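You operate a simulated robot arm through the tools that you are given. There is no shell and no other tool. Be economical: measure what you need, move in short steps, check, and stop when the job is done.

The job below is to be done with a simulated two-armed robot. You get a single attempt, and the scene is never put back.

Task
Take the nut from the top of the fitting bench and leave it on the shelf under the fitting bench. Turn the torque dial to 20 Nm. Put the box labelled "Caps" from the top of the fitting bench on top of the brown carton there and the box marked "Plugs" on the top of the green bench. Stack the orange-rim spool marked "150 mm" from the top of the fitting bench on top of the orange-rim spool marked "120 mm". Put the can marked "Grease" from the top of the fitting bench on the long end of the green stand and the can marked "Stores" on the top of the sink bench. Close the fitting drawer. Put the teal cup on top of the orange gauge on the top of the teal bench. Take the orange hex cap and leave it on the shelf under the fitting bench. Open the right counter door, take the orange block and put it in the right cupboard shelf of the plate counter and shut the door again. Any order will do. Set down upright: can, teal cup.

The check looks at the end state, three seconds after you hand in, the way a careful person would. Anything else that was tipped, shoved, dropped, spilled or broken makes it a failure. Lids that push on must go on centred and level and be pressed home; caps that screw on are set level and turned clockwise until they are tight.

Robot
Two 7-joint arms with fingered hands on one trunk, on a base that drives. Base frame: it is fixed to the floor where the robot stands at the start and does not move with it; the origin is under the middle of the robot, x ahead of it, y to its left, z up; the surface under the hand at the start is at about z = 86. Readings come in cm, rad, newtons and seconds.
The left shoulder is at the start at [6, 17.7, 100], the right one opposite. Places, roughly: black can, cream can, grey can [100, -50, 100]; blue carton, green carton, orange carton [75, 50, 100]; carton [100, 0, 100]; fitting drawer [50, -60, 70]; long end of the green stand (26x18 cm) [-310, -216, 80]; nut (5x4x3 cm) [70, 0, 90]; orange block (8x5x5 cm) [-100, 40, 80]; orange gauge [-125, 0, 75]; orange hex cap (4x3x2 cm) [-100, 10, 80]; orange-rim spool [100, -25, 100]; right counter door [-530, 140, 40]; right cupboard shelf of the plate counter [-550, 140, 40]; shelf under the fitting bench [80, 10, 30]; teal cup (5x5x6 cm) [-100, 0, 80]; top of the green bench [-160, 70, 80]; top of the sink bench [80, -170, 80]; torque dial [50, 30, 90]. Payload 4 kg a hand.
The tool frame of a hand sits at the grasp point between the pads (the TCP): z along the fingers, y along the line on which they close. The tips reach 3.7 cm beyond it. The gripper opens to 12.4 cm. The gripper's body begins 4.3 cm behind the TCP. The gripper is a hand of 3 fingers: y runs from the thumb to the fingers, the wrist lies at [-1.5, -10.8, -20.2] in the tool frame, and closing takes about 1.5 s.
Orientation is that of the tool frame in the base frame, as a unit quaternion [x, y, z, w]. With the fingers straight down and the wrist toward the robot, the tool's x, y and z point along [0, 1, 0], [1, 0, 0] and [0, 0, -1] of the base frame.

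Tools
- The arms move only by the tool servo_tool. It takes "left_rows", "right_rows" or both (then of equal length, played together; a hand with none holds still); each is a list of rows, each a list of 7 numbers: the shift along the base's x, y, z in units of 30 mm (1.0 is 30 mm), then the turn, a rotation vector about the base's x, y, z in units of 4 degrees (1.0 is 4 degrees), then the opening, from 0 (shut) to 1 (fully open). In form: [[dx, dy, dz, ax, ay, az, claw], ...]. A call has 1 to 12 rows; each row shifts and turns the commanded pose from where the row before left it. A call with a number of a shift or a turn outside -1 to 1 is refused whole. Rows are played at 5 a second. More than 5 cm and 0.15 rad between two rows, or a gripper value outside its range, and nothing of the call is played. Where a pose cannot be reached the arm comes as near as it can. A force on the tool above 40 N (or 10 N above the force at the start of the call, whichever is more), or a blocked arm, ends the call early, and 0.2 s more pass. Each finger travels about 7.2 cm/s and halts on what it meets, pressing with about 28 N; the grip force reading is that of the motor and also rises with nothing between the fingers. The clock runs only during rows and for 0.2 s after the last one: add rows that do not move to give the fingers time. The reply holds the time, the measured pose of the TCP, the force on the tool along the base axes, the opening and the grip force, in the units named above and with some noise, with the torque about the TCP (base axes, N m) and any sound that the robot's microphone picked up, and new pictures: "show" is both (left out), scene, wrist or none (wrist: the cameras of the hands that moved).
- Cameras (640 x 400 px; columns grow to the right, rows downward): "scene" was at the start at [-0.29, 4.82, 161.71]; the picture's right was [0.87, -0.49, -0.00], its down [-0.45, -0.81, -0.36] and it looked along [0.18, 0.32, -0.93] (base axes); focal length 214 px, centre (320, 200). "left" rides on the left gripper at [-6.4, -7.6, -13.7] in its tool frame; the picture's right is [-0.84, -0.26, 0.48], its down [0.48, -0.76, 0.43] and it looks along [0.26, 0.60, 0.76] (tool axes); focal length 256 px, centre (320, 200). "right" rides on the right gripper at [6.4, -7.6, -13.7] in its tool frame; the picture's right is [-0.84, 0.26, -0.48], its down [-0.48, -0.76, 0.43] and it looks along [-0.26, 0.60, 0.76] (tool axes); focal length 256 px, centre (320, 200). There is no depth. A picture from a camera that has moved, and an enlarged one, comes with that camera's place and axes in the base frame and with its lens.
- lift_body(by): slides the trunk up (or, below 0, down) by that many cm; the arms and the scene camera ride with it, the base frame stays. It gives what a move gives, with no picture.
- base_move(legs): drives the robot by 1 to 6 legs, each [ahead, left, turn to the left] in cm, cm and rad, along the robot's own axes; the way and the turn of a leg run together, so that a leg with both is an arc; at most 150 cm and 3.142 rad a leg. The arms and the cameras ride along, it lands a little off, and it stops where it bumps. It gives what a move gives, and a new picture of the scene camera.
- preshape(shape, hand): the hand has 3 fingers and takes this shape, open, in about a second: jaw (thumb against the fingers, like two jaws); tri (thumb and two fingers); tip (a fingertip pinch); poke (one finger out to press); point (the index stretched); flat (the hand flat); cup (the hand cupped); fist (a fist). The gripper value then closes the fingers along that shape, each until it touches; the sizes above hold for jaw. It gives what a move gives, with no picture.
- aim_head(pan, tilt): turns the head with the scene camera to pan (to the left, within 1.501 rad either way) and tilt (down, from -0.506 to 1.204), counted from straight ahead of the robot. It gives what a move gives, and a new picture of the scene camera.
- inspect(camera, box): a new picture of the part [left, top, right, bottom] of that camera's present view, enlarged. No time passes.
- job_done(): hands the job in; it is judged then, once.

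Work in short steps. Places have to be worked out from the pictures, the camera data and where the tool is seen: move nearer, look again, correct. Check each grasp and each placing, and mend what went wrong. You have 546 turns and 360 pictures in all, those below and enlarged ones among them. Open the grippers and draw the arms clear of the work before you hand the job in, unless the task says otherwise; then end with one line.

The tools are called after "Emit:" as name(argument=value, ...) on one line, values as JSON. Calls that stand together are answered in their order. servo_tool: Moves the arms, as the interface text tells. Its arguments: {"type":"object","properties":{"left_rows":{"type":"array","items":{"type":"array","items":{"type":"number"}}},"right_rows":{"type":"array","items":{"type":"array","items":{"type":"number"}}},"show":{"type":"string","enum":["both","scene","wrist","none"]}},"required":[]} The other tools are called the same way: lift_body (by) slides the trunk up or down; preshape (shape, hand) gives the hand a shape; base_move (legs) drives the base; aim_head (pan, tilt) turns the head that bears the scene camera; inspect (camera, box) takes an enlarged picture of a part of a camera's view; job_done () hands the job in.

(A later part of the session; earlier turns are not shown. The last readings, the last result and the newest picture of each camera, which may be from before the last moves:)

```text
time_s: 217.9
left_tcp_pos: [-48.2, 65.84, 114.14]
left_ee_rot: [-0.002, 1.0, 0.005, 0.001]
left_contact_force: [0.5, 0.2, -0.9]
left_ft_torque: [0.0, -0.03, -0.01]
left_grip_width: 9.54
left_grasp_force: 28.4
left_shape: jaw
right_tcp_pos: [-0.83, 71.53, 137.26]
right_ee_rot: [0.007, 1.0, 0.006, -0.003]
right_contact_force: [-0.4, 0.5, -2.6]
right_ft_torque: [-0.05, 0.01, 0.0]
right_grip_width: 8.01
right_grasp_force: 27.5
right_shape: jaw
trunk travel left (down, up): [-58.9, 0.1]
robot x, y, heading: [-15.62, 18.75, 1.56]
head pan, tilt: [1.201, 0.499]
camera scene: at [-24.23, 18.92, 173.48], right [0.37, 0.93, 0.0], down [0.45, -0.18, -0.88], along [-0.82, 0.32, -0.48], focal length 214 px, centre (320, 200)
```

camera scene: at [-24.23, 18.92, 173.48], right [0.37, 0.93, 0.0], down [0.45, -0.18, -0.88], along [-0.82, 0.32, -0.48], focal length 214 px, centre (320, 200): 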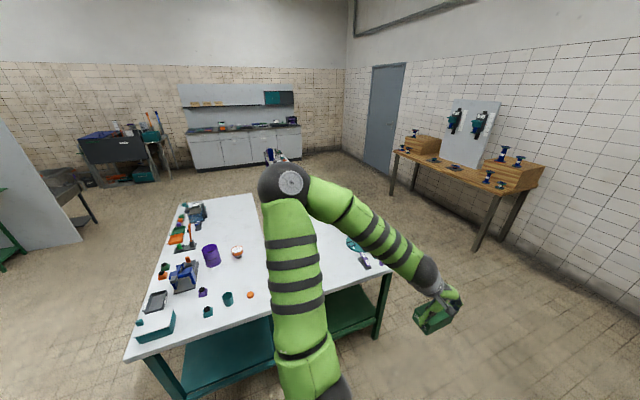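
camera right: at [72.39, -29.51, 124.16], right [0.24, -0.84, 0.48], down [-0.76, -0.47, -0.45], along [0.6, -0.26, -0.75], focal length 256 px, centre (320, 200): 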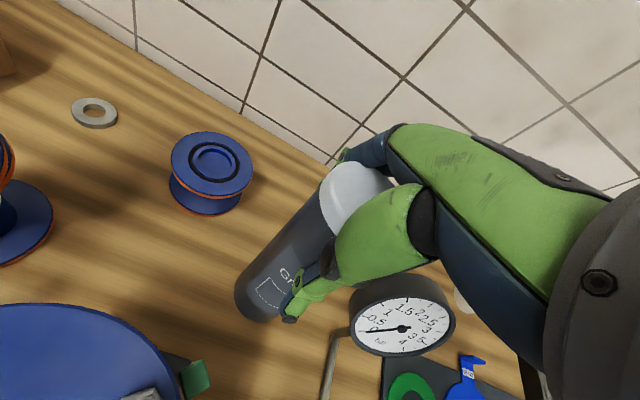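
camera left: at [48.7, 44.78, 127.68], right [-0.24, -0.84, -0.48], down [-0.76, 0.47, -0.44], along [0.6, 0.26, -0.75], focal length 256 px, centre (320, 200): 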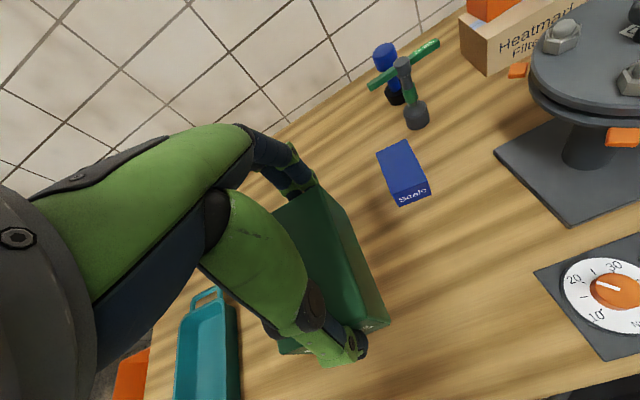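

The white-topped benches (teal frame left, green frame right) start at x≈−93. I turn to face them.

Emit:
base_move(legs=[[0, 0, 1.58]])

Emit:
aim_head(pan=0, tilt=0.6)

```text
time_s: 222.1
left_tcp_pos: [-62.47, -14.54, 114.16]
left_ee_rot: [0.714, -0.7, -0.004, 0.003]
left_contact_force: [-0.3, -0.4, -0.9]
left_ft_torque: [0.02, 0.01, 0.03]
left_grip_width: 9.57
left_grasp_force: 28.2
left_shape: jaw
right_tcp_pos: [-68.9, 32.85, 137.27]
right_ee_rot: [-0.706, 0.708, 0.003, -0.006]
right_contact_force: [-0.4, 0.1, -2.8]
right_ft_torque: [0.01, -0.03, -0.02]
right_grip_width: 7.94
right_grasp_force: 28.6
right_shape: jaw
trunk travel left (down, up): [-58.9, 0.1]
robot x, y, heading: [-15.51, 18.47, -3.134]
head pan, tilt: [1.201, 0.499]
camera scene: at [-16.03, 10.02, 173.47], right [-0.93, 0.36, 0.0], down [0.17, 0.45, -0.88], along [-0.31, -0.82, -0.48], focal length 214 px, centre (320, 200)
```

scene: 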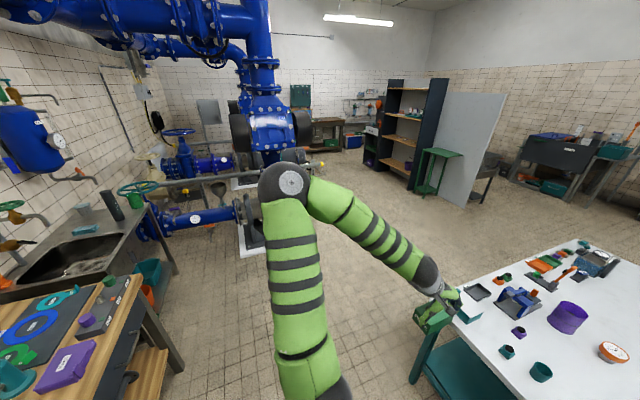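

```text
time_s: 223.5
left_tcp_pos: [-62.45, -14.4, 114.11]
left_ee_rot: [0.714, -0.7, -0.004, 0.003]
left_contact_force: [0.3, 0.9, -1.6]
left_ft_torque: [-0.01, -0.02, 0.01]
left_grip_width: 9.53
left_grasp_force: 28.1
left_shape: jaw
right_tcp_pos: [-68.83, 32.85, 137.39]
right_ee_rot: [-0.705, 0.709, 0.002, -0.006]
right_contact_force: [0.6, 0.5, -3.5]
right_ft_torque: [0.03, -0.03, -0.01]
right_grip_width: 7.96
right_grasp_force: 27.9
right_shape: jaw
trunk travel left (down, up): [-58.9, 0.1]
robot x, y, heading: [-15.41, 18.65, -3.134]
head pan, tilt: [0.0, 0.6]
camera scene: at [-21.63, 18.48, 172.57], right [-0.01, 1.0, 0.0], down [0.57, 0.0, -0.82], along [-0.82, -0.01, -0.57], focal length 214 px, centre (320, 200)
```

scene: 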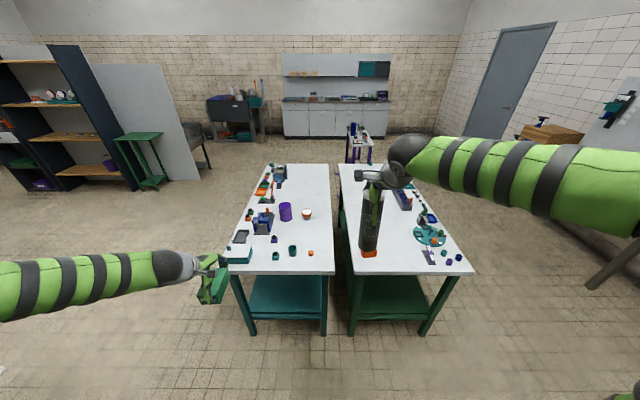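

Teal bench is on the left and green bench on the right. I zoom into both tops.

Emit:
inspect(camera="scene", box=[215, 160, 345, 280])

Emit:
inspect(camera="scene", box=[330, 160, 490, 280])

```text
3.33 times, centred on (280, 220) of scene
camera zoom: at [-21.63, 18.48, 172.57], right [-0.01, 1.0, 0.0], down [0.57, 0.0, -0.82], along [-0.82, -0.01, -0.57], focal length 715 px, centre (453, 133)
```

zoom: 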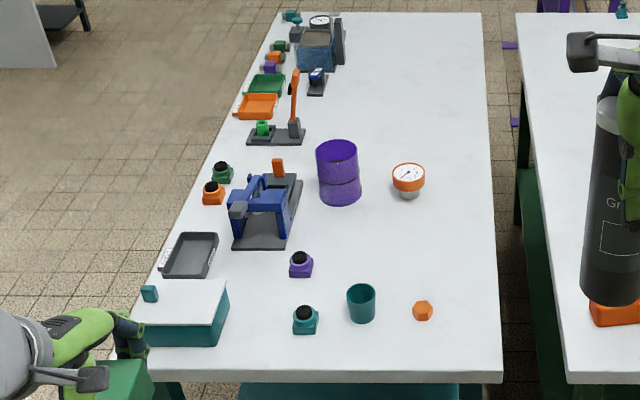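

```text
3.33 times, centred on (410, 220) of scene
camera zoom: at [-21.63, 18.48, 172.57], right [-0.01, 1.0, 0.0], down [0.57, 0.0, -0.82], along [-0.82, -0.01, -0.57], focal length 715 px, centre (20, 133)
```

zoom: 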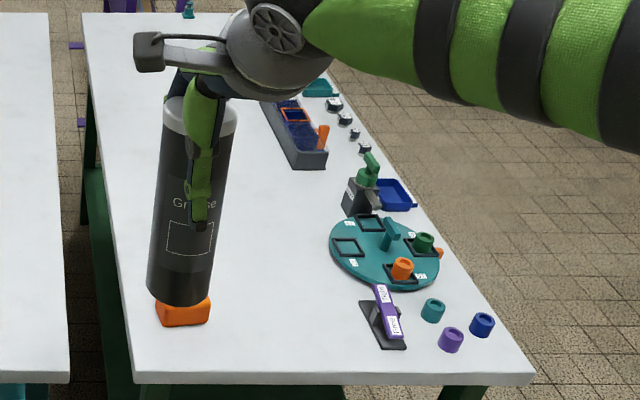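

Targets: teal cup ≈(−105,2), hex cap ≈(−105,13), orange gauge ≈(−138,8), orange block ≈(−104,45); free area on the green bench ≈(−107,61). I drive so that this spot lies before the left hand.

Emit:
base_move(legs=[[0, -56, 0], [22, 0, 0]])

Emit:
aim_head(pan=0.15, tilt=0.75)

```text
time_s: 228.0
left_tcp_pos: [-84.95, 40.8, 114.1]
left_ee_rot: [0.71, -0.704, -0.004, 0.003]
left_contact_force: [-1.0, -0.2, -1.4]
left_ft_torque: [0.02, -0.03, 0.03]
left_grip_width: 9.53
left_grasp_force: 28.2
left_shape: jaw
right_tcp_pos: [-90.95, 88.19, 137.23]
right_ee_rot: [-0.704, 0.711, 0.002, -0.006]
right_contact_force: [-0.1, -0.4, -3.2]
right_ft_torque: [0.01, -0.06, -0.01]
right_grip_width: 7.93
right_grasp_force: 28.3
right_shape: jaw
trunk travel left (down, up): [-58.9, 0.1]
robot x, y, heading: [-37.7, 73.48, 3.142]
head pan, tilt: [0.0, 0.6]
camera scene: at [-43.87, 73.48, 172.56], right [0.0, 1.0, 0.0], down [0.57, 0.0, -0.82], along [-0.82, 0.0, -0.57], focal length 214 px, centre (320, 200)
```

scene: 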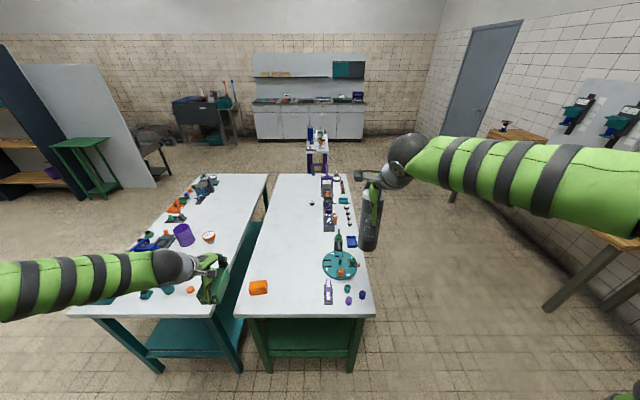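

```text
time_s: 228.7
left_tcp_pos: [-84.72, 40.78, 114.25]
left_ee_rot: [0.711, -0.704, -0.004, 0.003]
left_contact_force: [-0.5, 0.8, -0.9]
left_ft_torque: [-0.01, 0.02, 0.0]
left_grip_width: 9.52
left_grasp_force: 28.2
left_shape: jaw
right_tcp_pos: [-90.78, 88.15, 137.39]
right_ee_rot: [-0.704, 0.71, 0.003, -0.006]
right_contact_force: [0.4, 0.6, -3.3]
right_ft_torque: [-0.02, -0.07, -0.02]
right_grip_width: 7.93
right_grasp_force: 27.9
right_shape: jaw
trunk travel left (down, up): [-58.9, 0.1]
robot x, y, heading: [-37.81, 73.45, 3.136]
head pan, tilt: [0.15, 0.75]
camera scene: at [-43.02, 72.24, 171.28], right [-0.15, 0.99, 0.0], down [0.67, 0.1, -0.73], along [-0.72, -0.11, -0.68], focal length 214 px, centre (320, 200)
```

scene: 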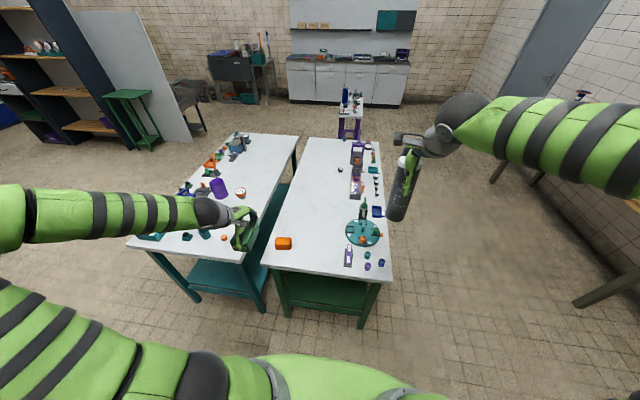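

I carry Plugs over the free patch at (−110,60) and lower to about 10 cm above.

Emit:
servo_tool(left_rows=[[-0.9, 0.7, 0, 0, 0, 0, 0], [-0.9, 0.7, 0, 0, 0, 0, 0], [-0.9, 0.7, 0, 0, 0, 0, 0], [-0.9, 0.7, 0, 0, 0, 0, 0], [-0.9, 0.7, 0, 0, 0, 0, 0], [-0.9, 0.7, -0.5, 0, 0, 0, 0], [-0.9, 0.7, -0.8, 0, 0, 0, 0], [-0.9, 0.7, -1, 0, 0, 0, 0], [-0.9, 0.7, -1, 0, 0, 0, 0], [-0.3, 0.1, -1, 0, 0, 0, 0], [0, 0, -1, 0, 0, 0, 0], [0, 0, -1, 0, 0, 0, 0]], show="both")

```text
time_s: 231.3
left_tcp_pos: [-109.96, 59.85, 95.17]
left_ee_rot: [0.711, -0.703, -0.004, 0.003]
left_contact_force: [0.1, -0.6, -1.3]
left_ft_torque: [0.01, -0.03, 0.01]
left_grip_width: 9.54
left_grasp_force: 27.9
left_shape: jaw
right_tcp_pos: [-90.92, 88.16, 137.36]
right_ee_rot: [-0.704, 0.71, 0.002, -0.006]
right_contact_force: [-0.3, 0.3, -3.7]
right_ft_torque: [0.0, -0.02, 0.02]
right_grip_width: 7.93
right_grasp_force: 28.3
right_shape: jaw
trunk travel left (down, up): [-58.9, 0.1]
robot x, y, heading: [-37.72, 73.51, 3.142]
head pan, tilt: [0.15, 0.75]
camera scene: at [-43.13, 72.2, 171.28], right [-0.15, 0.99, 0.0], down [0.67, 0.1, -0.73], along [-0.72, -0.11, -0.68], focal length 214 px, centre (320, 200)
camera left: at [-102.07, 66.31, 108.64], right [0.24, 0.84, -0.48], down [0.76, -0.47, -0.44], along [-0.6, -0.26, -0.75], focal length 256 px, centre (320, 200)
```

scene: 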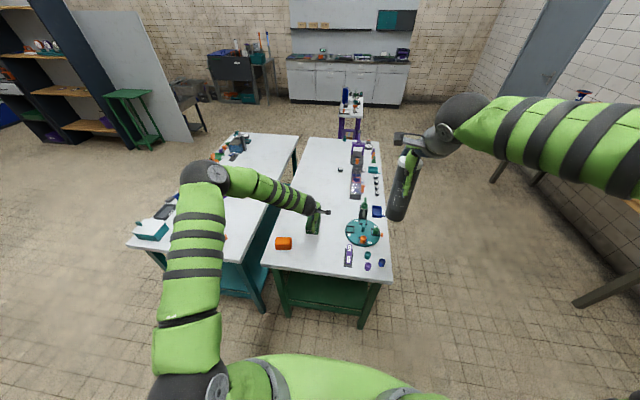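
left: 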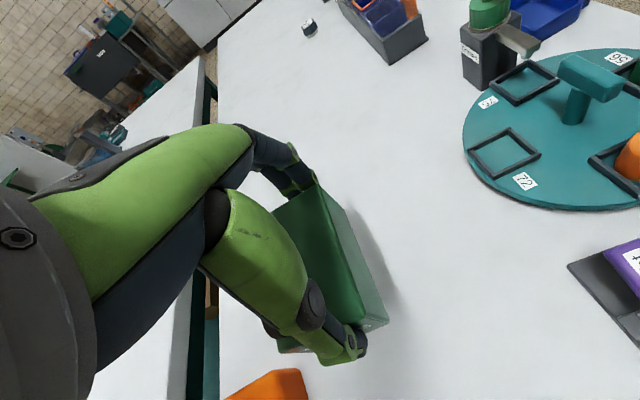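

Clear below. I lower until contact.

Emit:
servo_tool(left_rows=[[0, 0, -1, 0, 0, 0, 0], [0, 0, -1, 0, 0, 0, 0], [0, 0, -0.7, 0, 0, 0, 0], [0, 0, -0.4, 0, 0, 0, 0], [0, 0, -0.3, 0, 0, 0, 0], [0, 0, -0.3, 0, 0, 0, 0], [0, 0, -0.2, 0, 0, 0, 0], [0, 0, -0.2, 0, 0, 0, 0], [0, 0, -0.2, 0, 0, 0, 0], [0, 0, -0.2, 0, 0, 0, 0], [0, 0, -0.2, 0, 0, 0, 0], [0, 0, -0.2, 0, 0, 0, 0]], show="wrist")

```text
time_s: 232.7
left_tcp_pos: [-110.53, 60.21, 85.18]
left_ee_rot: [0.711, -0.703, -0.011, 0.007]
left_contact_force: [6.2, -1.3, 25.7]
left_ft_torque: [-0.04, -0.39, 0.02]
left_grip_width: 9.26
left_grasp_force: 27.9
left_shape: jaw
right_tcp_pos: [-90.61, 88.33, 137.37]
right_ee_rot: [-0.704, 0.71, 0.002, -0.007]
right_contact_force: [-1.4, -0.3, -3.2]
right_ft_torque: [-0.02, -0.05, -0.01]
right_grip_width: 7.92
right_grasp_force: 28.4
right_shape: jaw
trunk travel left (down, up): [-58.9, 0.1]
robot x, y, heading: [-37.79, 73.67, 3.141]
head pan, tilt: [0.15, 0.75]
stopped in row 7 (left hand): the force on the tool passed its limit at 46 N (the readings are from after the stop); the commanded pose is now the measured one
camera left: at [-102.34, 66.56, 98.49], right [0.23, 0.84, -0.49], down [0.75, -0.47, -0.46], along [-0.61, -0.26, -0.75], focal length 256 px, centre (320, 200)
```

left: 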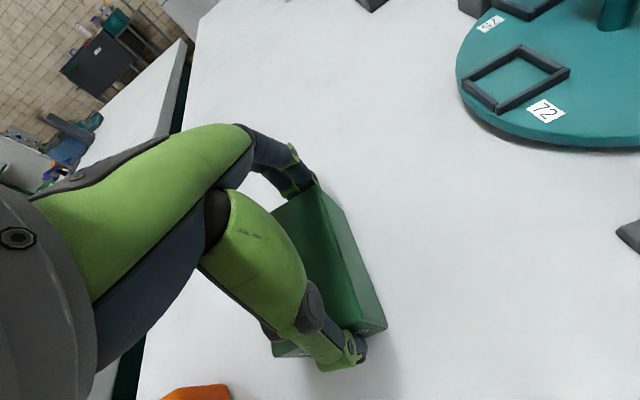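

Contact: bench top is about z 80. I release and rise.

Emit:
servo_tool(left_rows=[[0, 0, 0.08, 0, 0, 0, 0.2], [0, 0, 0, 0, 0, 0, 0.9], [0, 0, 0, 0, 0, 0, 1], [0, 0, 0, 0, 0, 0, 1], [0, 0, 0.5, 0, 0, 0, 1], [0, 0, 1, 0, 0, 0, 1], [0, 0, 1, 0, 0, 0, 1], [0, 0, 1, 0, 0, 0, 1], [0, 0, 1, 0, 0, 0, 1], [0, 0, 1, 0, 0, 0, 1], [0, 0, 1, 0, 0, 0, 1]], show="wrist")

```text
time_s: 235.1
left_tcp_pos: [-110.43, 60.14, 104.25]
left_ee_rot: [0.711, -0.703, -0.008, 0.006]
left_contact_force: [-0.1, -0.2, 0.0]
left_ft_torque: [0.03, -0.02, 0.02]
left_grip_width: 12.37
left_grasp_force: 0.1
left_shape: jaw
right_tcp_pos: [-90.82, 88.16, 137.37]
right_ee_rot: [-0.704, 0.71, 0.002, -0.006]
right_contact_force: [-0.1, 0.5, -4.2]
right_ft_torque: [0.01, -0.01, -0.01]
right_grip_width: 7.95
right_grasp_force: 27.9
right_shape: jaw
trunk travel left (down, up): [-58.9, 0.1]
robot x, y, heading: [-38.12, 73.4, 3.139]
head pan, tilt: [0.15, 0.75]
camera left: at [-102.3, 66.55, 117.78], right [0.24, 0.84, -0.49], down [0.76, -0.47, -0.45], along [-0.61, -0.26, -0.75], focal length 256 px, centre (320, 200)
```

left: 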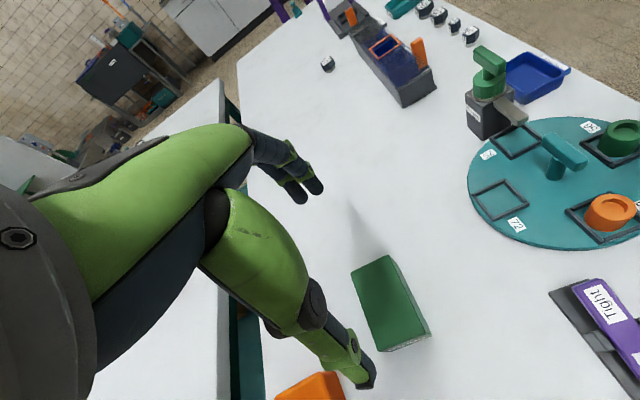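

Plugs is placed. Now to the teal bench: I drive left and a little closer.

Emit:
base_move(legs=[[0, 45, 0], [11, 0, 0]])

Emit:
servo_tool(left_rows=[[0.8, -0.5, 0.5, 0, 0, 0, 1], [0.8, -0.5, 0.5, 0, 0, 0, 1], [0.8, -0.5, 0.5, 0, 0, 0, 1], [0.8, -0.5, 0.5, 0, 0, 0, 0.7], [0.8, -0.5, 0.5, 0, 0, 0, 0.7], [0.8, -0.5, 0.5, 0, 0, 0, 0.7]], show="both")

```text
time_s: 238.6
left_tcp_pos: [-121.22, 14.67, 104.2]
left_ee_rot: [0.714, -0.701, -0.007, 0.006]
left_contact_force: [-0.2, -0.4, -0.7]
left_ft_torque: [0.01, -0.04, -0.01]
left_grip_width: 12.36
left_grasp_force: 0.1
left_shape: jaw
right_tcp_pos: [-101.71, 42.7, 137.27]
right_ee_rot: [0.707, -0.707, -0.001, 0.005]
right_contact_force: [-0.9, 0.5, -3.6]
right_ft_torque: [-0.03, -0.05, 0.0]
right_grip_width: 7.92
right_grasp_force: 27.9
right_shape: jaw
trunk travel left (down, up): [-58.9, 0.1]
robot x, y, heading: [-48.61, 28.66, -3.131]
head pan, tilt: [0.15, 0.75]
camera scene: at [-54.02, 27.25, 171.27], right [-0.16, 0.99, 0.0], down [0.67, 0.11, -0.73], along [-0.72, -0.12, -0.68], focal length 214 px, centre (320, 200)
```

scene: 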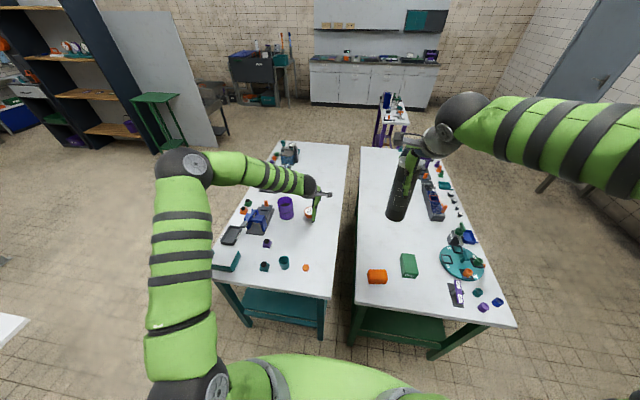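

```text
time_s: 240.0
left_tcp_pos: [-106.52, 5.51, 113.28]
left_ee_rot: [0.714, -0.7, -0.009, 0.007]
left_contact_force: [0.5, -0.2, -0.5]
left_ft_torque: [-0.01, 0.01, 0.0]
left_grip_width: 8.73
left_grasp_force: 0.1
left_shape: jaw
right_tcp_pos: [-101.62, 42.68, 137.37]
right_ee_rot: [0.707, -0.707, -0.003, 0.007]
right_contact_force: [-0.3, -0.8, -3.5]
right_ft_torque: [-0.02, 0.0, 0.02]
right_grip_width: 7.92
right_grasp_force: 27.4
right_shape: jaw
trunk travel left (down, up): [-58.9, 0.1]
robot x, y, heading: [-48.38, 29.0, -3.132]
head pan, tilt: [0.15, 0.75]
camera scene: at [-53.68, 27.23, 171.28], right [-0.16, 0.99, 0.0], down [0.67, 0.11, -0.73], along [-0.72, -0.12, -0.68], focal length 214 px, centre (320, 200)
camera left: at [-98.54, 11.9, 126.76], right [0.23, 0.84, -0.49], down [0.76, -0.47, -0.45], along [-0.61, -0.27, -0.75], focal length 256 px, centre (320, 200)
```

scene: 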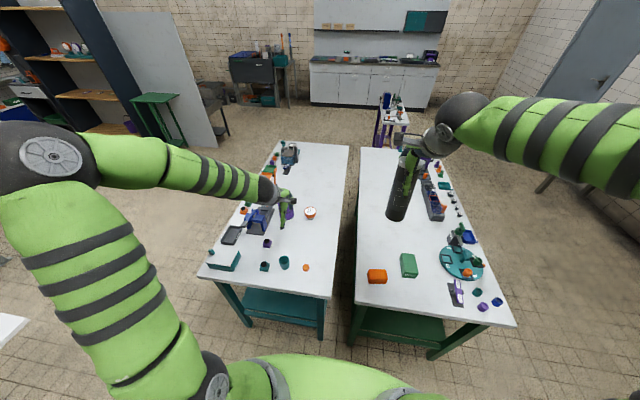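
left: 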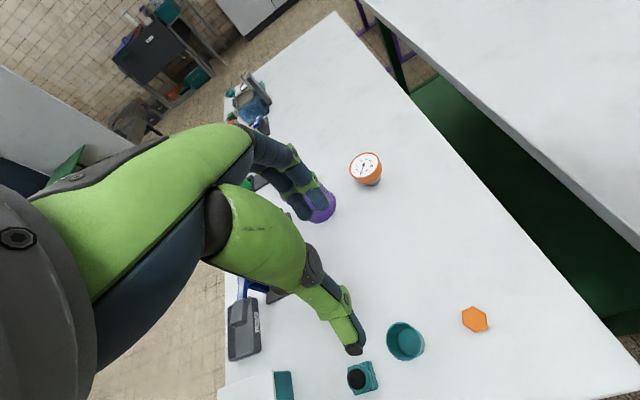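

Emit:
inspect(camera="left", box=[325, 130, 405, 190])

Emit:
inspect(camera="scene", box=[260, 190, 340, 280])

```text
6.67 times, centred on (365, 160) of left
camera zoom: at [-98.54, 11.9, 126.76], right [0.23, 0.84, -0.49], down [0.76, -0.47, -0.45], along [-0.61, -0.27, -0.75], focal length 1707 px, centre (20, 467)
```

zoom: 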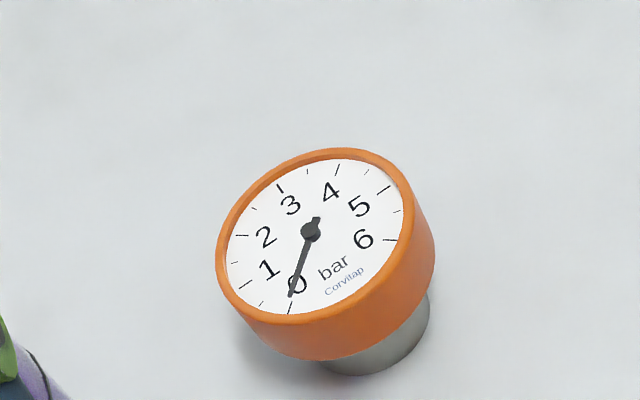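

```text
4.44 times, centred on (300, 235) of scene
camera zoom: at [-53.68, 27.23, 171.28], right [-0.16, 0.99, 0.0], down [0.67, 0.11, -0.73], along [-0.72, -0.12, -0.68], focal length 953 px, centre (409, 44)
```

zoom: 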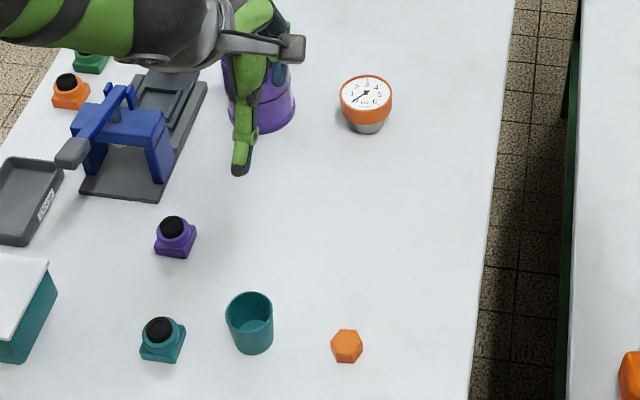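

Gauge face is level, at (−134.1,8.8), top z≈86. The cup is centred at about (−102.7,3.2). I go down to it.

Emit:
servo_tool(left_rows=[[0.6, -0.38, -1, 0, 0, 0, 0.75], [0.65, -0.38, -1, 0, 0, 0, 0.75], [0, 0, -1, 0, 0, 0, 0.75], [0, 0, -1, 0, 0, 0, 0.75], [0, 0, -1, 0, 0, 0, 0.75], [0, 0, -1, 0, 0, 0, 0.75], [0, 0, -0.5, 0, 0, 0, 0.75]], show="wrist")

Emit:
inspect(camera="scene", box=[250, 230, 330, 290])

```text
time_s: 241.6
left_tcp_pos: [-102.89, 3.36, 93.91]
left_ee_rot: [0.714, -0.7, -0.009, 0.007]
left_contact_force: [0.3, -0.2, 0.0]
left_ft_torque: [0.0, -0.03, -0.05]
left_grip_width: 9.25
left_grasp_force: 0.1
left_shape: jaw
right_tcp_pos: [-101.75, 42.73, 137.4]
right_ee_rot: [-0.707, 0.707, 0.001, -0.006]
right_contact_force: [-0.7, 0.7, -3.7]
right_ft_torque: [-0.02, -0.03, 0.0]
right_grip_width: 7.9
right_grasp_force: 28.3
right_shape: jaw
trunk travel left (down, up): [-58.9, 0.1]
robot x, y, heading: [-49.01, 28.51, -3.128]
head pan, tilt: [0.15, 0.75]
camera left: at [-94.94, 9.73, 107.27], right [0.23, 0.84, -0.49], down [0.76, -0.47, -0.45], along [-0.61, -0.27, -0.75], focal length 256 px, centre (320, 200)
```

left: 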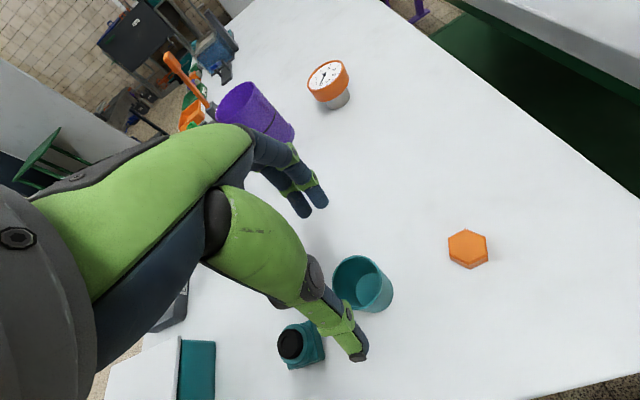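

```text
6.67 times, centred on (290, 260) of scene
camera zoom: at [-53.81, 27.22, 171.28], right [-0.16, 0.99, 0.0], down [0.67, 0.11, -0.73], along [-0.72, -0.12, -0.68], focal length 1430 px, centre (520, -200)
```

zoom: 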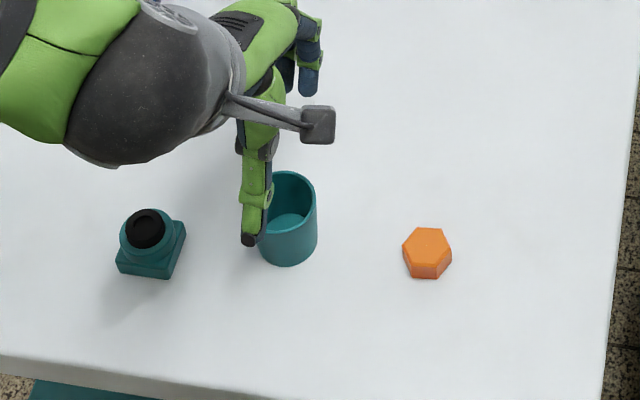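

Aligned within a few millimetres. I lower around the cup and close.

Emit:
servo_tool(left_rows=[[0.1, 0.05, -1, 0, 0, 0, 0.75], [0, 0, -1, 0, 0, 0, 0.75], [0, 0, -1, 0, 0, 0, 0.75], [0, 0, -0.1, 0, 0, 0, 0.75], [0, 0, 0, 0, 0, 0, 0.75]], show="none")

Emit:
servo_tool(left_rows=[[0, 0, 0, 0, 0, 0, 0.5], [0, 0, 0, 0, 0, 0, 0.3], [0, 0, 0, 0, 0, 0, 0], [0, 0, 0, 0, 0, 0, 0], [0, 0, 0, 0, 0, 0, 0], [0, 0, 0, 0, 0, 0, 0]], show="wrist")

```text
time_s: 242.8
left_tcp_pos: [-102.51, 3.26, 84.62]
left_ee_rot: [0.713, -0.701, -0.009, 0.007]
left_contact_force: [-0.1, 0.5, 0.5]
left_ft_torque: [0.01, -0.01, -0.02]
left_grip_width: 9.25
left_grasp_force: 0.0
left_shape: jaw
right_tcp_pos: [-101.63, 42.67, 137.35]
right_ee_rot: [0.707, -0.707, -0.002, 0.005]
right_contact_force: [0.0, 0.3, -3.7]
right_ft_torque: [0.01, -0.04, -0.01]
right_grip_width: 7.94
right_grasp_force: 27.9
right_shape: jaw
trunk travel left (down, up): [-58.9, 0.1]
robot x, y, heading: [-48.34, 28.36, -3.137]
head pan, tilt: [0.15, 0.75]
```

```text
time_s: 244.2
left_tcp_pos: [-102.6, 3.3, 84.72]
left_ee_rot: [0.713, -0.701, -0.009, 0.006]
left_contact_force: [1.8, 1.7, 10.7]
left_ft_torque: [0.03, 0.23, 0.01]
left_grip_width: 4.05
left_grasp_force: 28.0
left_shape: jaw
right_tcp_pos: [-101.63, 42.74, 137.42]
right_ee_rot: [0.708, -0.707, -0.003, 0.006]
right_contact_force: [-0.5, 0.1, -2.6]
right_ft_torque: [-0.01, -0.04, 0.04]
right_grip_width: 7.93
right_grasp_force: 28.6
right_shape: jaw
trunk travel left (down, up): [-58.9, 0.1]
robot x, y, heading: [-48.59, 28.74, -3.133]
head pan, tilt: [0.15, 0.75]
camera left: at [-94.53, 9.78, 98.04], right [0.23, 0.84, -0.49], down [0.76, -0.47, -0.45], along [-0.61, -0.26, -0.75], focal length 256 px, centre (320, 200)
```

left: 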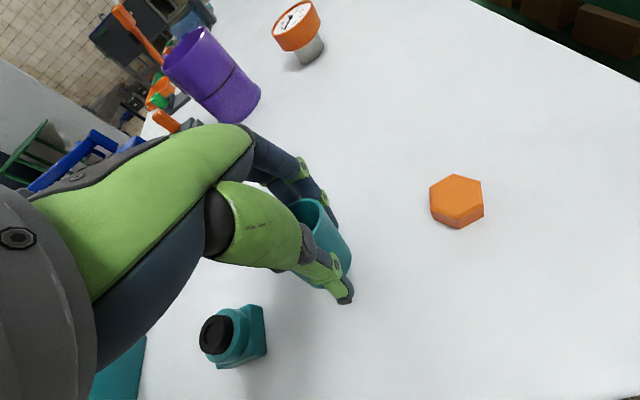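

Cup gripped. I lift and carry it above the gauge.

Emit:
servo_tool(left_rows=[[0, 0, 0.6, 0, 0, 0, 0], [0, 0, 1, 0, 0, 0, 0], [0, 0, 1, 0, 0, 0, 0], [-0.5, 0, 1, 0, 0, 0, 0], [-1, 0.2, 0.8, 0, 0, 0, 0], [-1, 0.2, 0, 0, 0, 0, 0], [-1, 0.2, 0, 0, 0, 0, 0], [-1, 0.2, 0, 0, 0, 0, 0], [-1, 0.2, 0, 0, 0, 0, 0], [-1, 0.2, 0, 0, 0, 0, 0], [-1, 0.2, 0, 0, 0, 0, 0], [-1, 0.2, 0, 0, 0, 0, 0]], show="none")

Emit:
servo_tool(left_rows=[[-1, 0.15, 0, 0, 0, 0, 0], [-0.9, 0.1, 0, 0, 0, 0, 0], [0, 0, 0, 0, 0, 0, 0]], show="both")

Emit:
inspect(camera="scene", box=[270, 170, 350, 230])

```text
time_s: 246.8
left_tcp_pos: [-128.39, 8.39, 97.72]
left_ee_rot: [0.714, -0.7, -0.009, 0.006]
left_contact_force: [-0.7, 0.2, -0.2]
left_ft_torque: [0.0, 0.01, 0.01]
left_grip_width: 3.95
left_grasp_force: 28.2
left_shape: jaw
right_tcp_pos: [-101.74, 42.86, 137.34]
right_ee_rot: [0.707, -0.707, -0.001, 0.005]
right_contact_force: [-0.3, 0.4, -3.4]
right_ft_torque: [0.02, -0.02, -0.01]
right_grip_width: 7.93
right_grasp_force: 27.9
right_shape: jaw
trunk travel left (down, up): [-58.9, 0.1]
robot x, y, heading: [-48.71, 28.72, -3.133]
head pan, tilt: [0.15, 0.75]
```

```text
time_s: 247.6
left_tcp_pos: [-133.9, 9.18, 97.73]
left_ee_rot: [0.714, -0.7, -0.009, 0.007]
left_contact_force: [0.3, 0.6, -0.6]
left_ft_torque: [-0.01, -0.03, -0.01]
left_grip_width: 3.94
left_grasp_force: 27.9
left_shape: jaw
right_tcp_pos: [-101.72, 42.77, 137.26]
right_ee_rot: [-0.707, 0.707, 0.002, -0.005]
right_contact_force: [0.0, 0.8, -2.7]
right_ft_torque: [0.02, -0.03, -0.01]
right_grip_width: 7.93
right_grasp_force: 27.8
right_shape: jaw
trunk travel left (down, up): [-58.9, 0.1]
robot x, y, heading: [-48.21, 28.32, -3.136]
head pan, tilt: [0.15, 0.75]
camera scene: at [-53.8, 27.24, 171.28], right [-0.16, 0.99, 0.0], down [0.67, 0.11, -0.73], along [-0.72, -0.12, -0.68], focal length 214 px, centre (320, 200)
camera left: at [-125.92, 15.55, 111.24], right [0.23, 0.84, -0.49], down [0.76, -0.47, -0.45], along [-0.61, -0.26, -0.75], focal length 256 px, centre (320, 200)
```

scene: 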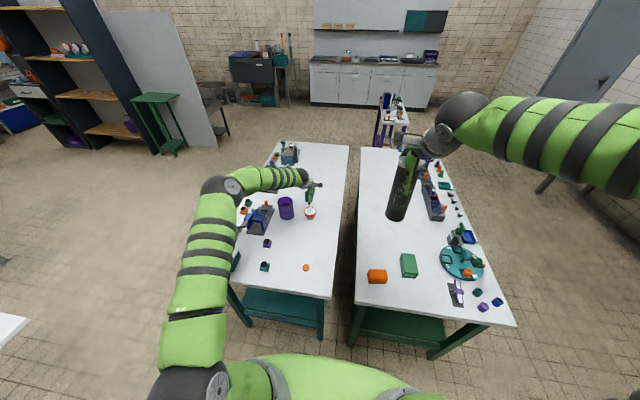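
left: 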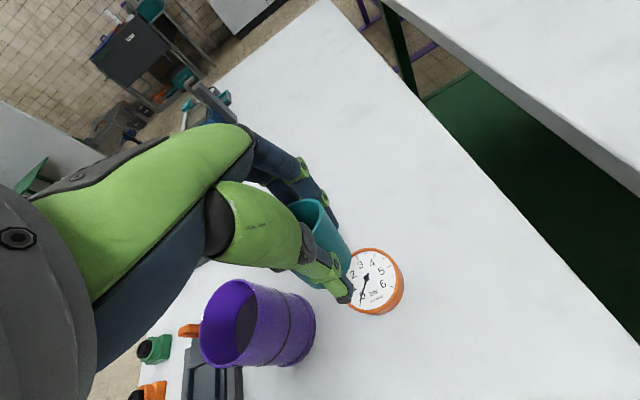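

```text
6.67 times, centred on (310, 200) of scene
camera zoom: at [-53.8, 27.24, 171.28], right [-0.16, 0.99, 0.0], down [0.67, 0.11, -0.73], along [-0.72, -0.12, -0.68], focal length 1430 px, centre (387, 200)
```

zoom: 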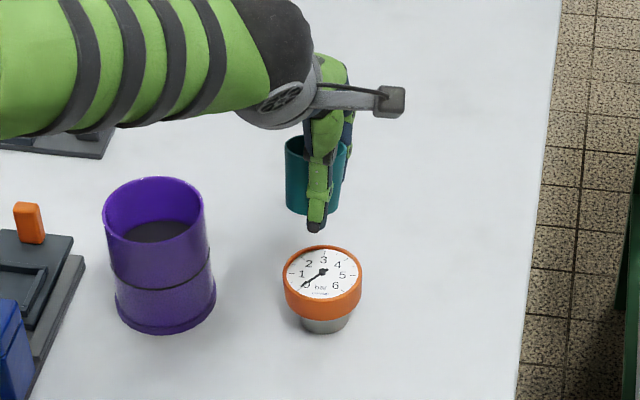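

Nearly above. I lower to ~2 cm above the gauge face to compare directly.

Emit:
servo_tool(left_rows=[[0, 0, -0.8, 0, 0, 0, 0], [0, 0, -0.7, 0, 0, 0, 0], [0, 0, -0.2, 0, 0, 0, 0], [0, 0, 0, 0, 0, 0, 0]], show="wrist")

Emit:
inspect(camera="scene", box=[285, 185, 333, 221])

```text
time_s: 248.6
left_tcp_pos: [-133.79, 9.04, 92.44]
left_ee_rot: [0.714, -0.7, -0.009, 0.006]
left_contact_force: [-0.2, 0.3, -0.1]
left_ft_torque: [0.02, 0.0, 0.03]
left_grip_width: 3.91
left_grasp_force: 28.1
left_shape: jaw
right_tcp_pos: [-101.74, 42.74, 137.23]
right_ee_rot: [-0.707, 0.707, 0.002, -0.006]
right_contact_force: [-0.7, -0.7, -3.8]
right_ft_torque: [0.0, 0.0, 0.0]
right_grip_width: 7.96
right_grasp_force: 28.1
right_shape: jaw
trunk travel left (down, up): [-58.9, 0.1]
robot x, y, heading: [-48.64, 28.77, -3.134]
head pan, tilt: [0.15, 0.75]
camera left: at [-125.81, 15.45, 105.97], right [0.23, 0.84, -0.49], down [0.76, -0.47, -0.45], along [-0.61, -0.27, -0.75], focal length 256 px, centre (320, 200)
```

left: 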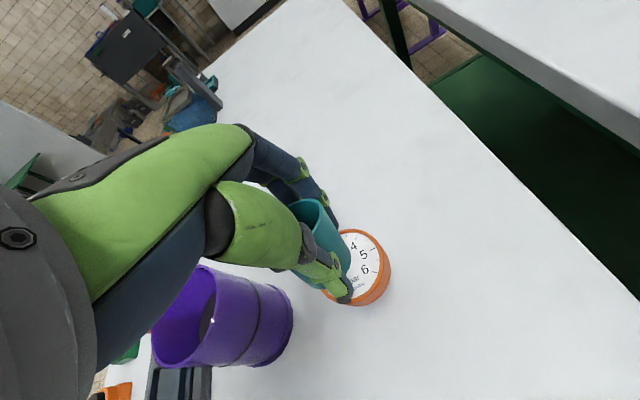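

```text
11.11 times, centred on (309, 203) of scene
camera zoom: at [-53.8, 27.23, 171.28], right [-0.16, 0.99, 0.0], down [0.67, 0.11, -0.73], along [-0.72, -0.12, -0.68], focal length 2383 px, centre (442, 167)
```

zoom: 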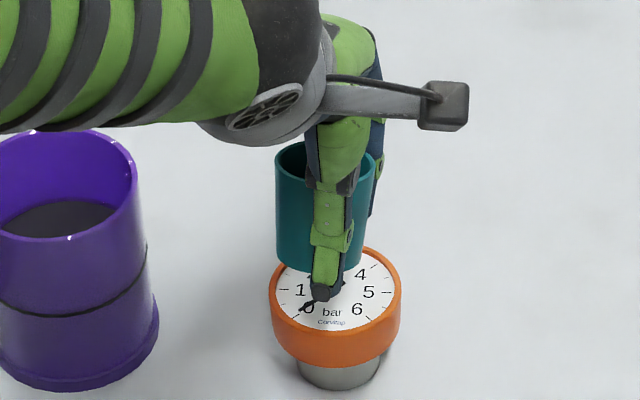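

The comparison hints the cup may sit differently in the grip; I zoom further.

Emit:
inspect(camera="scene", box=[294, 190, 326, 214])

Emit:
inspect(camera="left", box=[260, 180, 400, 310])

```text
16.00 times, centred on (310, 202) of scene
camera zoom: at [-53.8, 27.23, 171.28], right [-0.16, 0.99, 0.0], down [0.67, 0.11, -0.73], along [-0.72, -0.12, -0.68], focal length 3432 px, centre (480, 168)
```

zoom: 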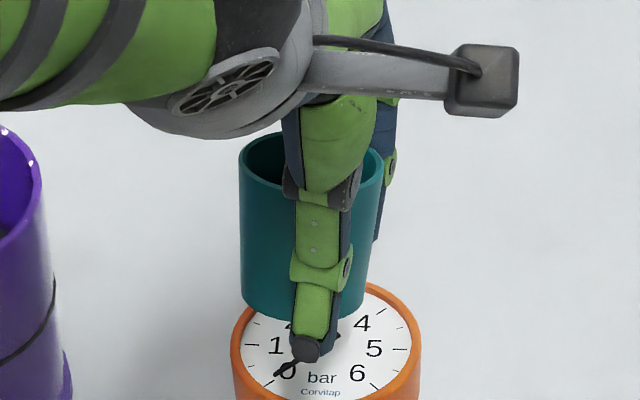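

```text
3.08 times, centred on (330, 245) of left
camera zoom: at [-125.81, 15.45, 105.97], right [0.23, 0.84, -0.49], down [0.76, -0.47, -0.45], along [-0.61, -0.27, -0.75], focal length 788 px, centre (289, 62)
```

zoom: 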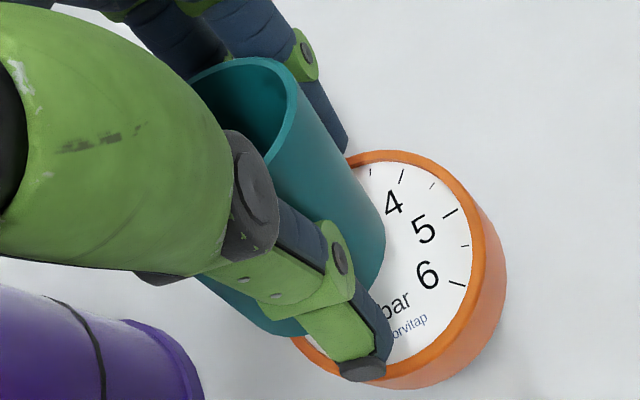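

I shift +1.0 cm in y and +0.5 cm in x, lower slightly and compare again.

Emit:
servo_tool(left_rows=[[0.17, 0.33, 0, 0, 0, 0, 0], [0, 0, -0.3, 0, 0, 0, 0], [0, 0, 0, 0, 0, 0, 0]], show="none")

Emit:
inspect(camera="scene", box=[294, 194, 326, 218])

Emit:
inspect(camera="left", box=[260, 180, 400, 310])

```text
time_s: 249.4
left_tcp_pos: [-133.2, 10.0, 91.47]
left_ee_rot: [0.714, -0.7, -0.009, 0.007]
left_contact_force: [-0.1, -0.7, 0.1]
left_ft_torque: [0.05, 0.01, 0.0]
left_grip_width: 3.95
left_grasp_force: 28.3
left_shape: jaw
right_tcp_pos: [-101.6, 42.64, 137.3]
right_ee_rot: [0.707, -0.707, -0.002, 0.005]
right_contact_force: [1.0, 0.7, -2.7]
right_ft_torque: [0.0, -0.04, -0.04]
right_grip_width: 7.9
right_grasp_force: 28.0
right_shape: jaw
trunk travel left (down, up): [-58.9, 0.1]
robot x, y, heading: [-48.42, 28.3, -3.129]
head pan, tilt: [0.15, 0.75]
```

```text
16.00 times, centred on (310, 206) of scene
camera zoom: at [-53.78, 27.25, 171.28], right [-0.16, 0.99, 0.0], down [0.67, 0.11, -0.73], along [-0.72, -0.12, -0.68], focal length 3432 px, centre (480, 104)
```

zoom: 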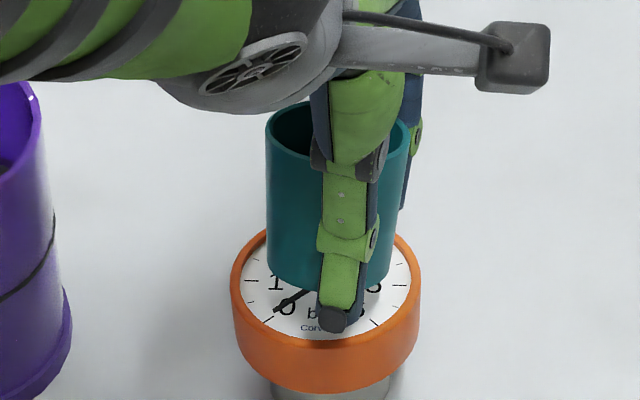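

```text
3.08 times, centred on (330, 245) of left
camera zoom: at [-125.28, 16.44, 105.03], right [0.23, 0.84, -0.49], down [0.76, -0.47, -0.45], along [-0.61, -0.27, -0.75], focal length 788 px, centre (289, 62)
```

zoom: 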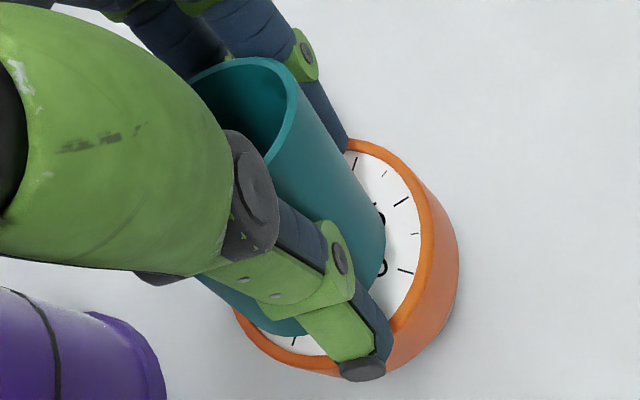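

Well centred now (small residuals). I lower gently until contact.

Emit:
servo_tool(left_rows=[[0.07, 0.03, -0.1, 0, 0, 0, 0], [0, 0, -0.1, 0, 0, 0, 0], [0, 0, -0.1, 0, 0, 0, 0], [0, 0, 0, 0, 0, 0, 0]], show="none")

Emit:
inspect(camera="scene", box=[294, 194, 326, 218])

```text
time_s: 250.4
left_tcp_pos: [-133.18, 10.21, 90.73]
left_ee_rot: [0.713, -0.701, -0.009, 0.006]
left_contact_force: [0.8, -0.5, -1.0]
left_ft_torque: [-0.01, 0.01, 0.02]
left_grip_width: 3.92
left_grasp_force: 27.9
left_shape: jaw
right_tcp_pos: [-101.72, 42.78, 137.23]
right_ee_rot: [0.708, -0.706, -0.002, 0.005]
right_contact_force: [-0.2, -0.4, -3.1]
right_ft_torque: [-0.01, -0.03, -0.02]
right_grip_width: 7.91
right_grasp_force: 28.0
right_shape: jaw
trunk travel left (down, up): [-58.9, 0.1]
robot x, y, heading: [-48.77, 28.18, -3.13]
head pan, tilt: [0.15, 0.75]
```

```text
16.00 times, centred on (310, 206) of scene
camera zoom: at [-53.8, 27.23, 171.28], right [-0.16, 0.99, 0.0], down [0.67, 0.11, -0.73], along [-0.72, -0.12, -0.68], focal length 3432 px, centre (480, 104)
```

zoom: 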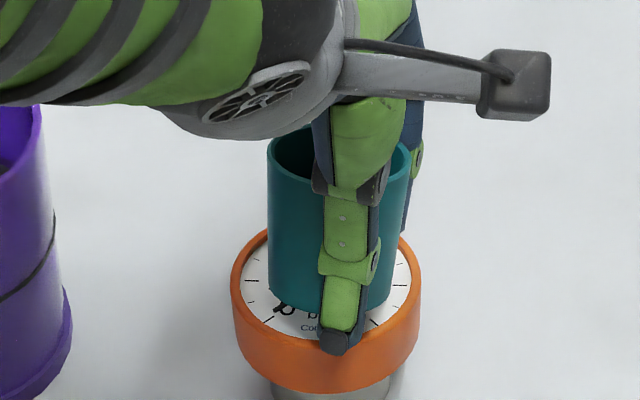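

Emit:
servo_tool(left_rows=[[0, 0, -0.1, 0, 0, 0, 0], [0, 0, -0.1, 0, 0, 0, 0], [0, 0, -0.05, 0, 0, 0, 0], [0, 0, 0, 0, 0, 0, 0]], show="none")

Emit:
inspect(camera="scene", box=[294, 194, 326, 218])

```text
time_s: 251.4
left_tcp_pos: [-133.03, 10.06, 90.27]
left_ee_rot: [0.714, -0.7, -0.01, 0.006]
left_contact_force: [0.0, -0.5, 6.5]
left_ft_torque: [-0.03, 0.14, 0.03]
left_grip_width: 3.95
left_grasp_force: 27.8
left_shape: jaw
right_tcp_pos: [-101.64, 42.72, 137.41]
right_ee_rot: [0.707, -0.707, -0.002, 0.006]
right_contact_force: [0.6, 0.9, -3.1]
right_ft_torque: [0.01, -0.01, -0.03]
right_grip_width: 7.94
right_grasp_force: 28.4
right_shape: jaw
trunk travel left (down, up): [-58.9, 0.1]
robot x, y, heading: [-48.6, 28.52, -3.134]
head pan, tilt: [0.15, 0.75]
```

```text
16.00 times, centred on (310, 206) of scene
camera zoom: at [-53.72, 27.25, 171.29], right [-0.16, 0.99, 0.0], down [0.67, 0.11, -0.73], along [-0.72, -0.12, -0.68], focal length 3432 px, centre (480, 104)
```

zoom: 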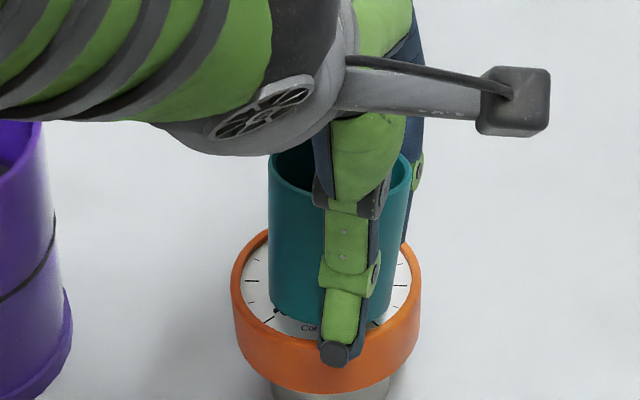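

Emit:
servo_tool(left_rows=[[0, 0, -0.05, 0, 0, 0, 0], [0, 0, 0, 0, 0, 0, 0]], show="none")

```text
time_s: 252.0
left_tcp_pos: [-133.05, 10.07, 90.06]
left_ee_rot: [0.714, -0.7, -0.01, 0.008]
left_contact_force: [0.3, -0.7, 13.7]
left_ft_torque: [-0.07, 0.32, 0.03]
left_grip_width: 3.93
left_grasp_force: 28.1
left_shape: jaw
right_tcp_pos: [-101.58, 42.76, 137.4]
right_ee_rot: [-0.707, 0.707, 0.003, -0.006]
right_contact_force: [0.2, -0.1, -3.1]
right_ft_torque: [0.01, -0.02, -0.01]
right_grip_width: 7.93
right_grasp_force: 27.6
right_shape: jaw
trunk travel left (down, up): [-58.9, 0.1]
robot x, y, heading: [-48.27, 28.68, -3.13]
head pan, tilt: [0.15, 0.75]
```

Cup is resting on the dial face. I open just a bit, then rise.

Emit:
servo_tool(left_rows=[[0, 0, 0.02, 0, 0, 0, 0.45], [0, 0, 0, 0, 0, 0, 0.5], [0, 0, 0, 0, 0, 0, 0.55], [0, 0, 0.3, 0, 0, 0, 0.6], [0, 0, 0.6, 0, 0, 0, 0.6], [0, 0, 1, 0, 0, 0, 0.6], [0, 0, 1, 0, 0, 0, 0.6], [0, 0, 1, 0, 0, 0, 0.6]], show="wrist")

Emit:
inspect(camera="scene", box=[294, 194, 326, 218])

```text
time_s: 253.8
left_tcp_pos: [-133.03, 10.2, 101.55]
left_ee_rot: [0.714, -0.7, -0.009, 0.006]
left_contact_force: [0.1, 0.0, -0.7]
left_ft_torque: [-0.02, -0.02, -0.03]
left_grip_width: 7.38
left_grasp_force: 0.1
left_shape: jaw
right_tcp_pos: [-101.65, 42.8, 137.43]
right_ee_rot: [0.707, -0.707, -0.002, 0.006]
right_contact_force: [0.8, -0.4, -3.8]
right_ft_torque: [-0.02, -0.04, 0.01]
right_grip_width: 7.93
right_grasp_force: 28.1
right_shape: jaw
trunk travel left (down, up): [-58.9, 0.1]
robot x, y, heading: [-48.56, 28.58, -3.133]
head pan, tilt: [0.15, 0.75]
camera left: at [-125.11, 16.54, 115.1], right [0.23, 0.84, -0.48], down [0.76, -0.47, -0.45], along [-0.61, -0.27, -0.75], focal length 256 px, centre (320, 200)
```

left: 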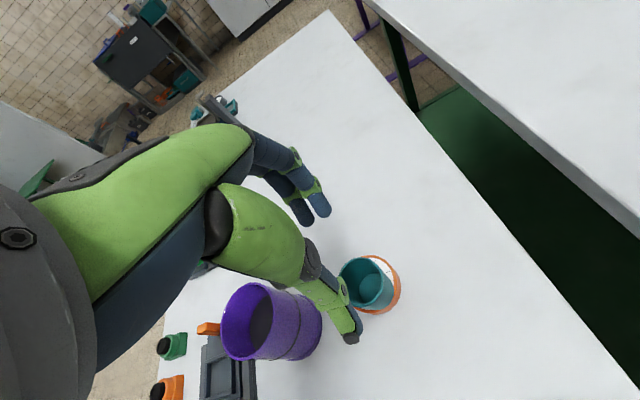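

```text
16.00 times, centred on (310, 206) of scene
camera zoom: at [-53.74, 27.25, 171.28], right [-0.16, 0.99, 0.0], down [0.67, 0.11, -0.73], along [-0.72, -0.12, -0.68], focal length 3432 px, centre (480, 104)
```

zoom: 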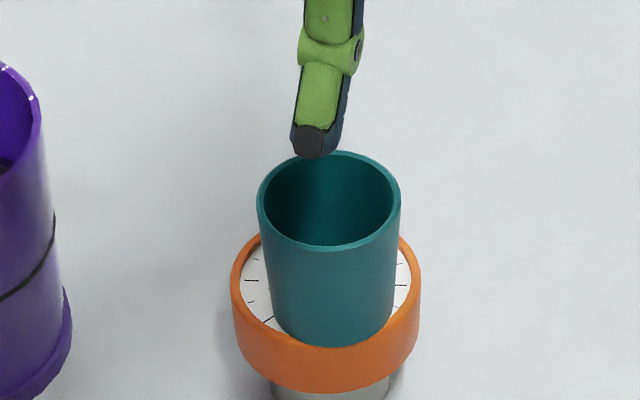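

The cup stands upright in the gauge's ring. Next the hex cap at (−102.9,12.7).

Emit:
servo_tool(left_rows=[[1, 0.1, 0, 0, 0, 0, 0.6], [1, 0.1, 0, 0, 0, 0, 0.6], [1, 0.1, 0, 0, 0, 0, 0.6], [1, 0.1, 0, 0, 0, 0, 0.6], [1, 0.1, 0, 0, 0, 0, 0.6], [1, 0.1, 0, 0, 0, 0, 0.6], [1, 0.1, 0, 0, 0, 0, 0.6], [1, 0.1, -0.5, 0, 0, 0, 0.6], [1, 0, -1, 0, 0, 0, 0.6], [1, 0, -1, 0, 0, 0, 0.6], [0, 0, -0.6, 0, 0, 0, 0.6]], show="wrist")

```text
time_s: 256.2
left_tcp_pos: [-103.13, 12.52, 92.35]
left_ee_rot: [0.714, -0.7, -0.008, 0.007]
left_contact_force: [0.0, -0.3, -0.1]
left_ft_torque: [-0.02, -0.02, 0.0]
left_grip_width: 7.39
left_grasp_force: 0.1
left_shape: jaw
right_tcp_pos: [-101.82, 42.77, 137.21]
right_ee_rot: [-0.707, 0.707, 0.003, -0.005]
right_contact_force: [0.7, -0.1, -3.9]
right_ft_torque: [0.01, -0.05, -0.01]
right_grip_width: 7.92
right_grasp_force: 27.6
right_shape: jaw
trunk travel left (down, up): [-58.9, 0.1]
robot x, y, heading: [-48.52, 28.89, -3.137]
head pan, tilt: [0.15, 0.75]
camera left: at [-95.15, 18.9, 105.89], right [0.23, 0.84, -0.48], down [0.76, -0.47, -0.45], along [-0.61, -0.27, -0.75], focal length 256 px, centre (320, 200)
```

left: 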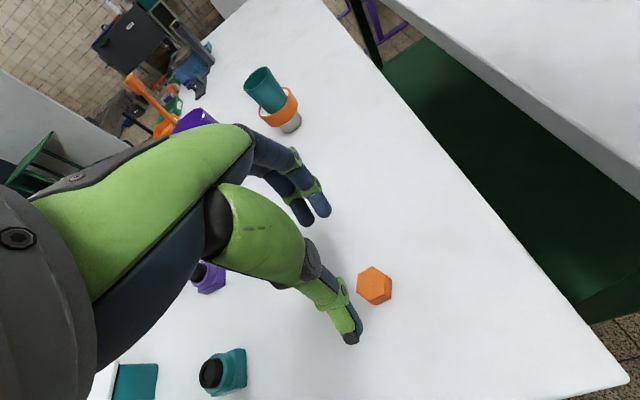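

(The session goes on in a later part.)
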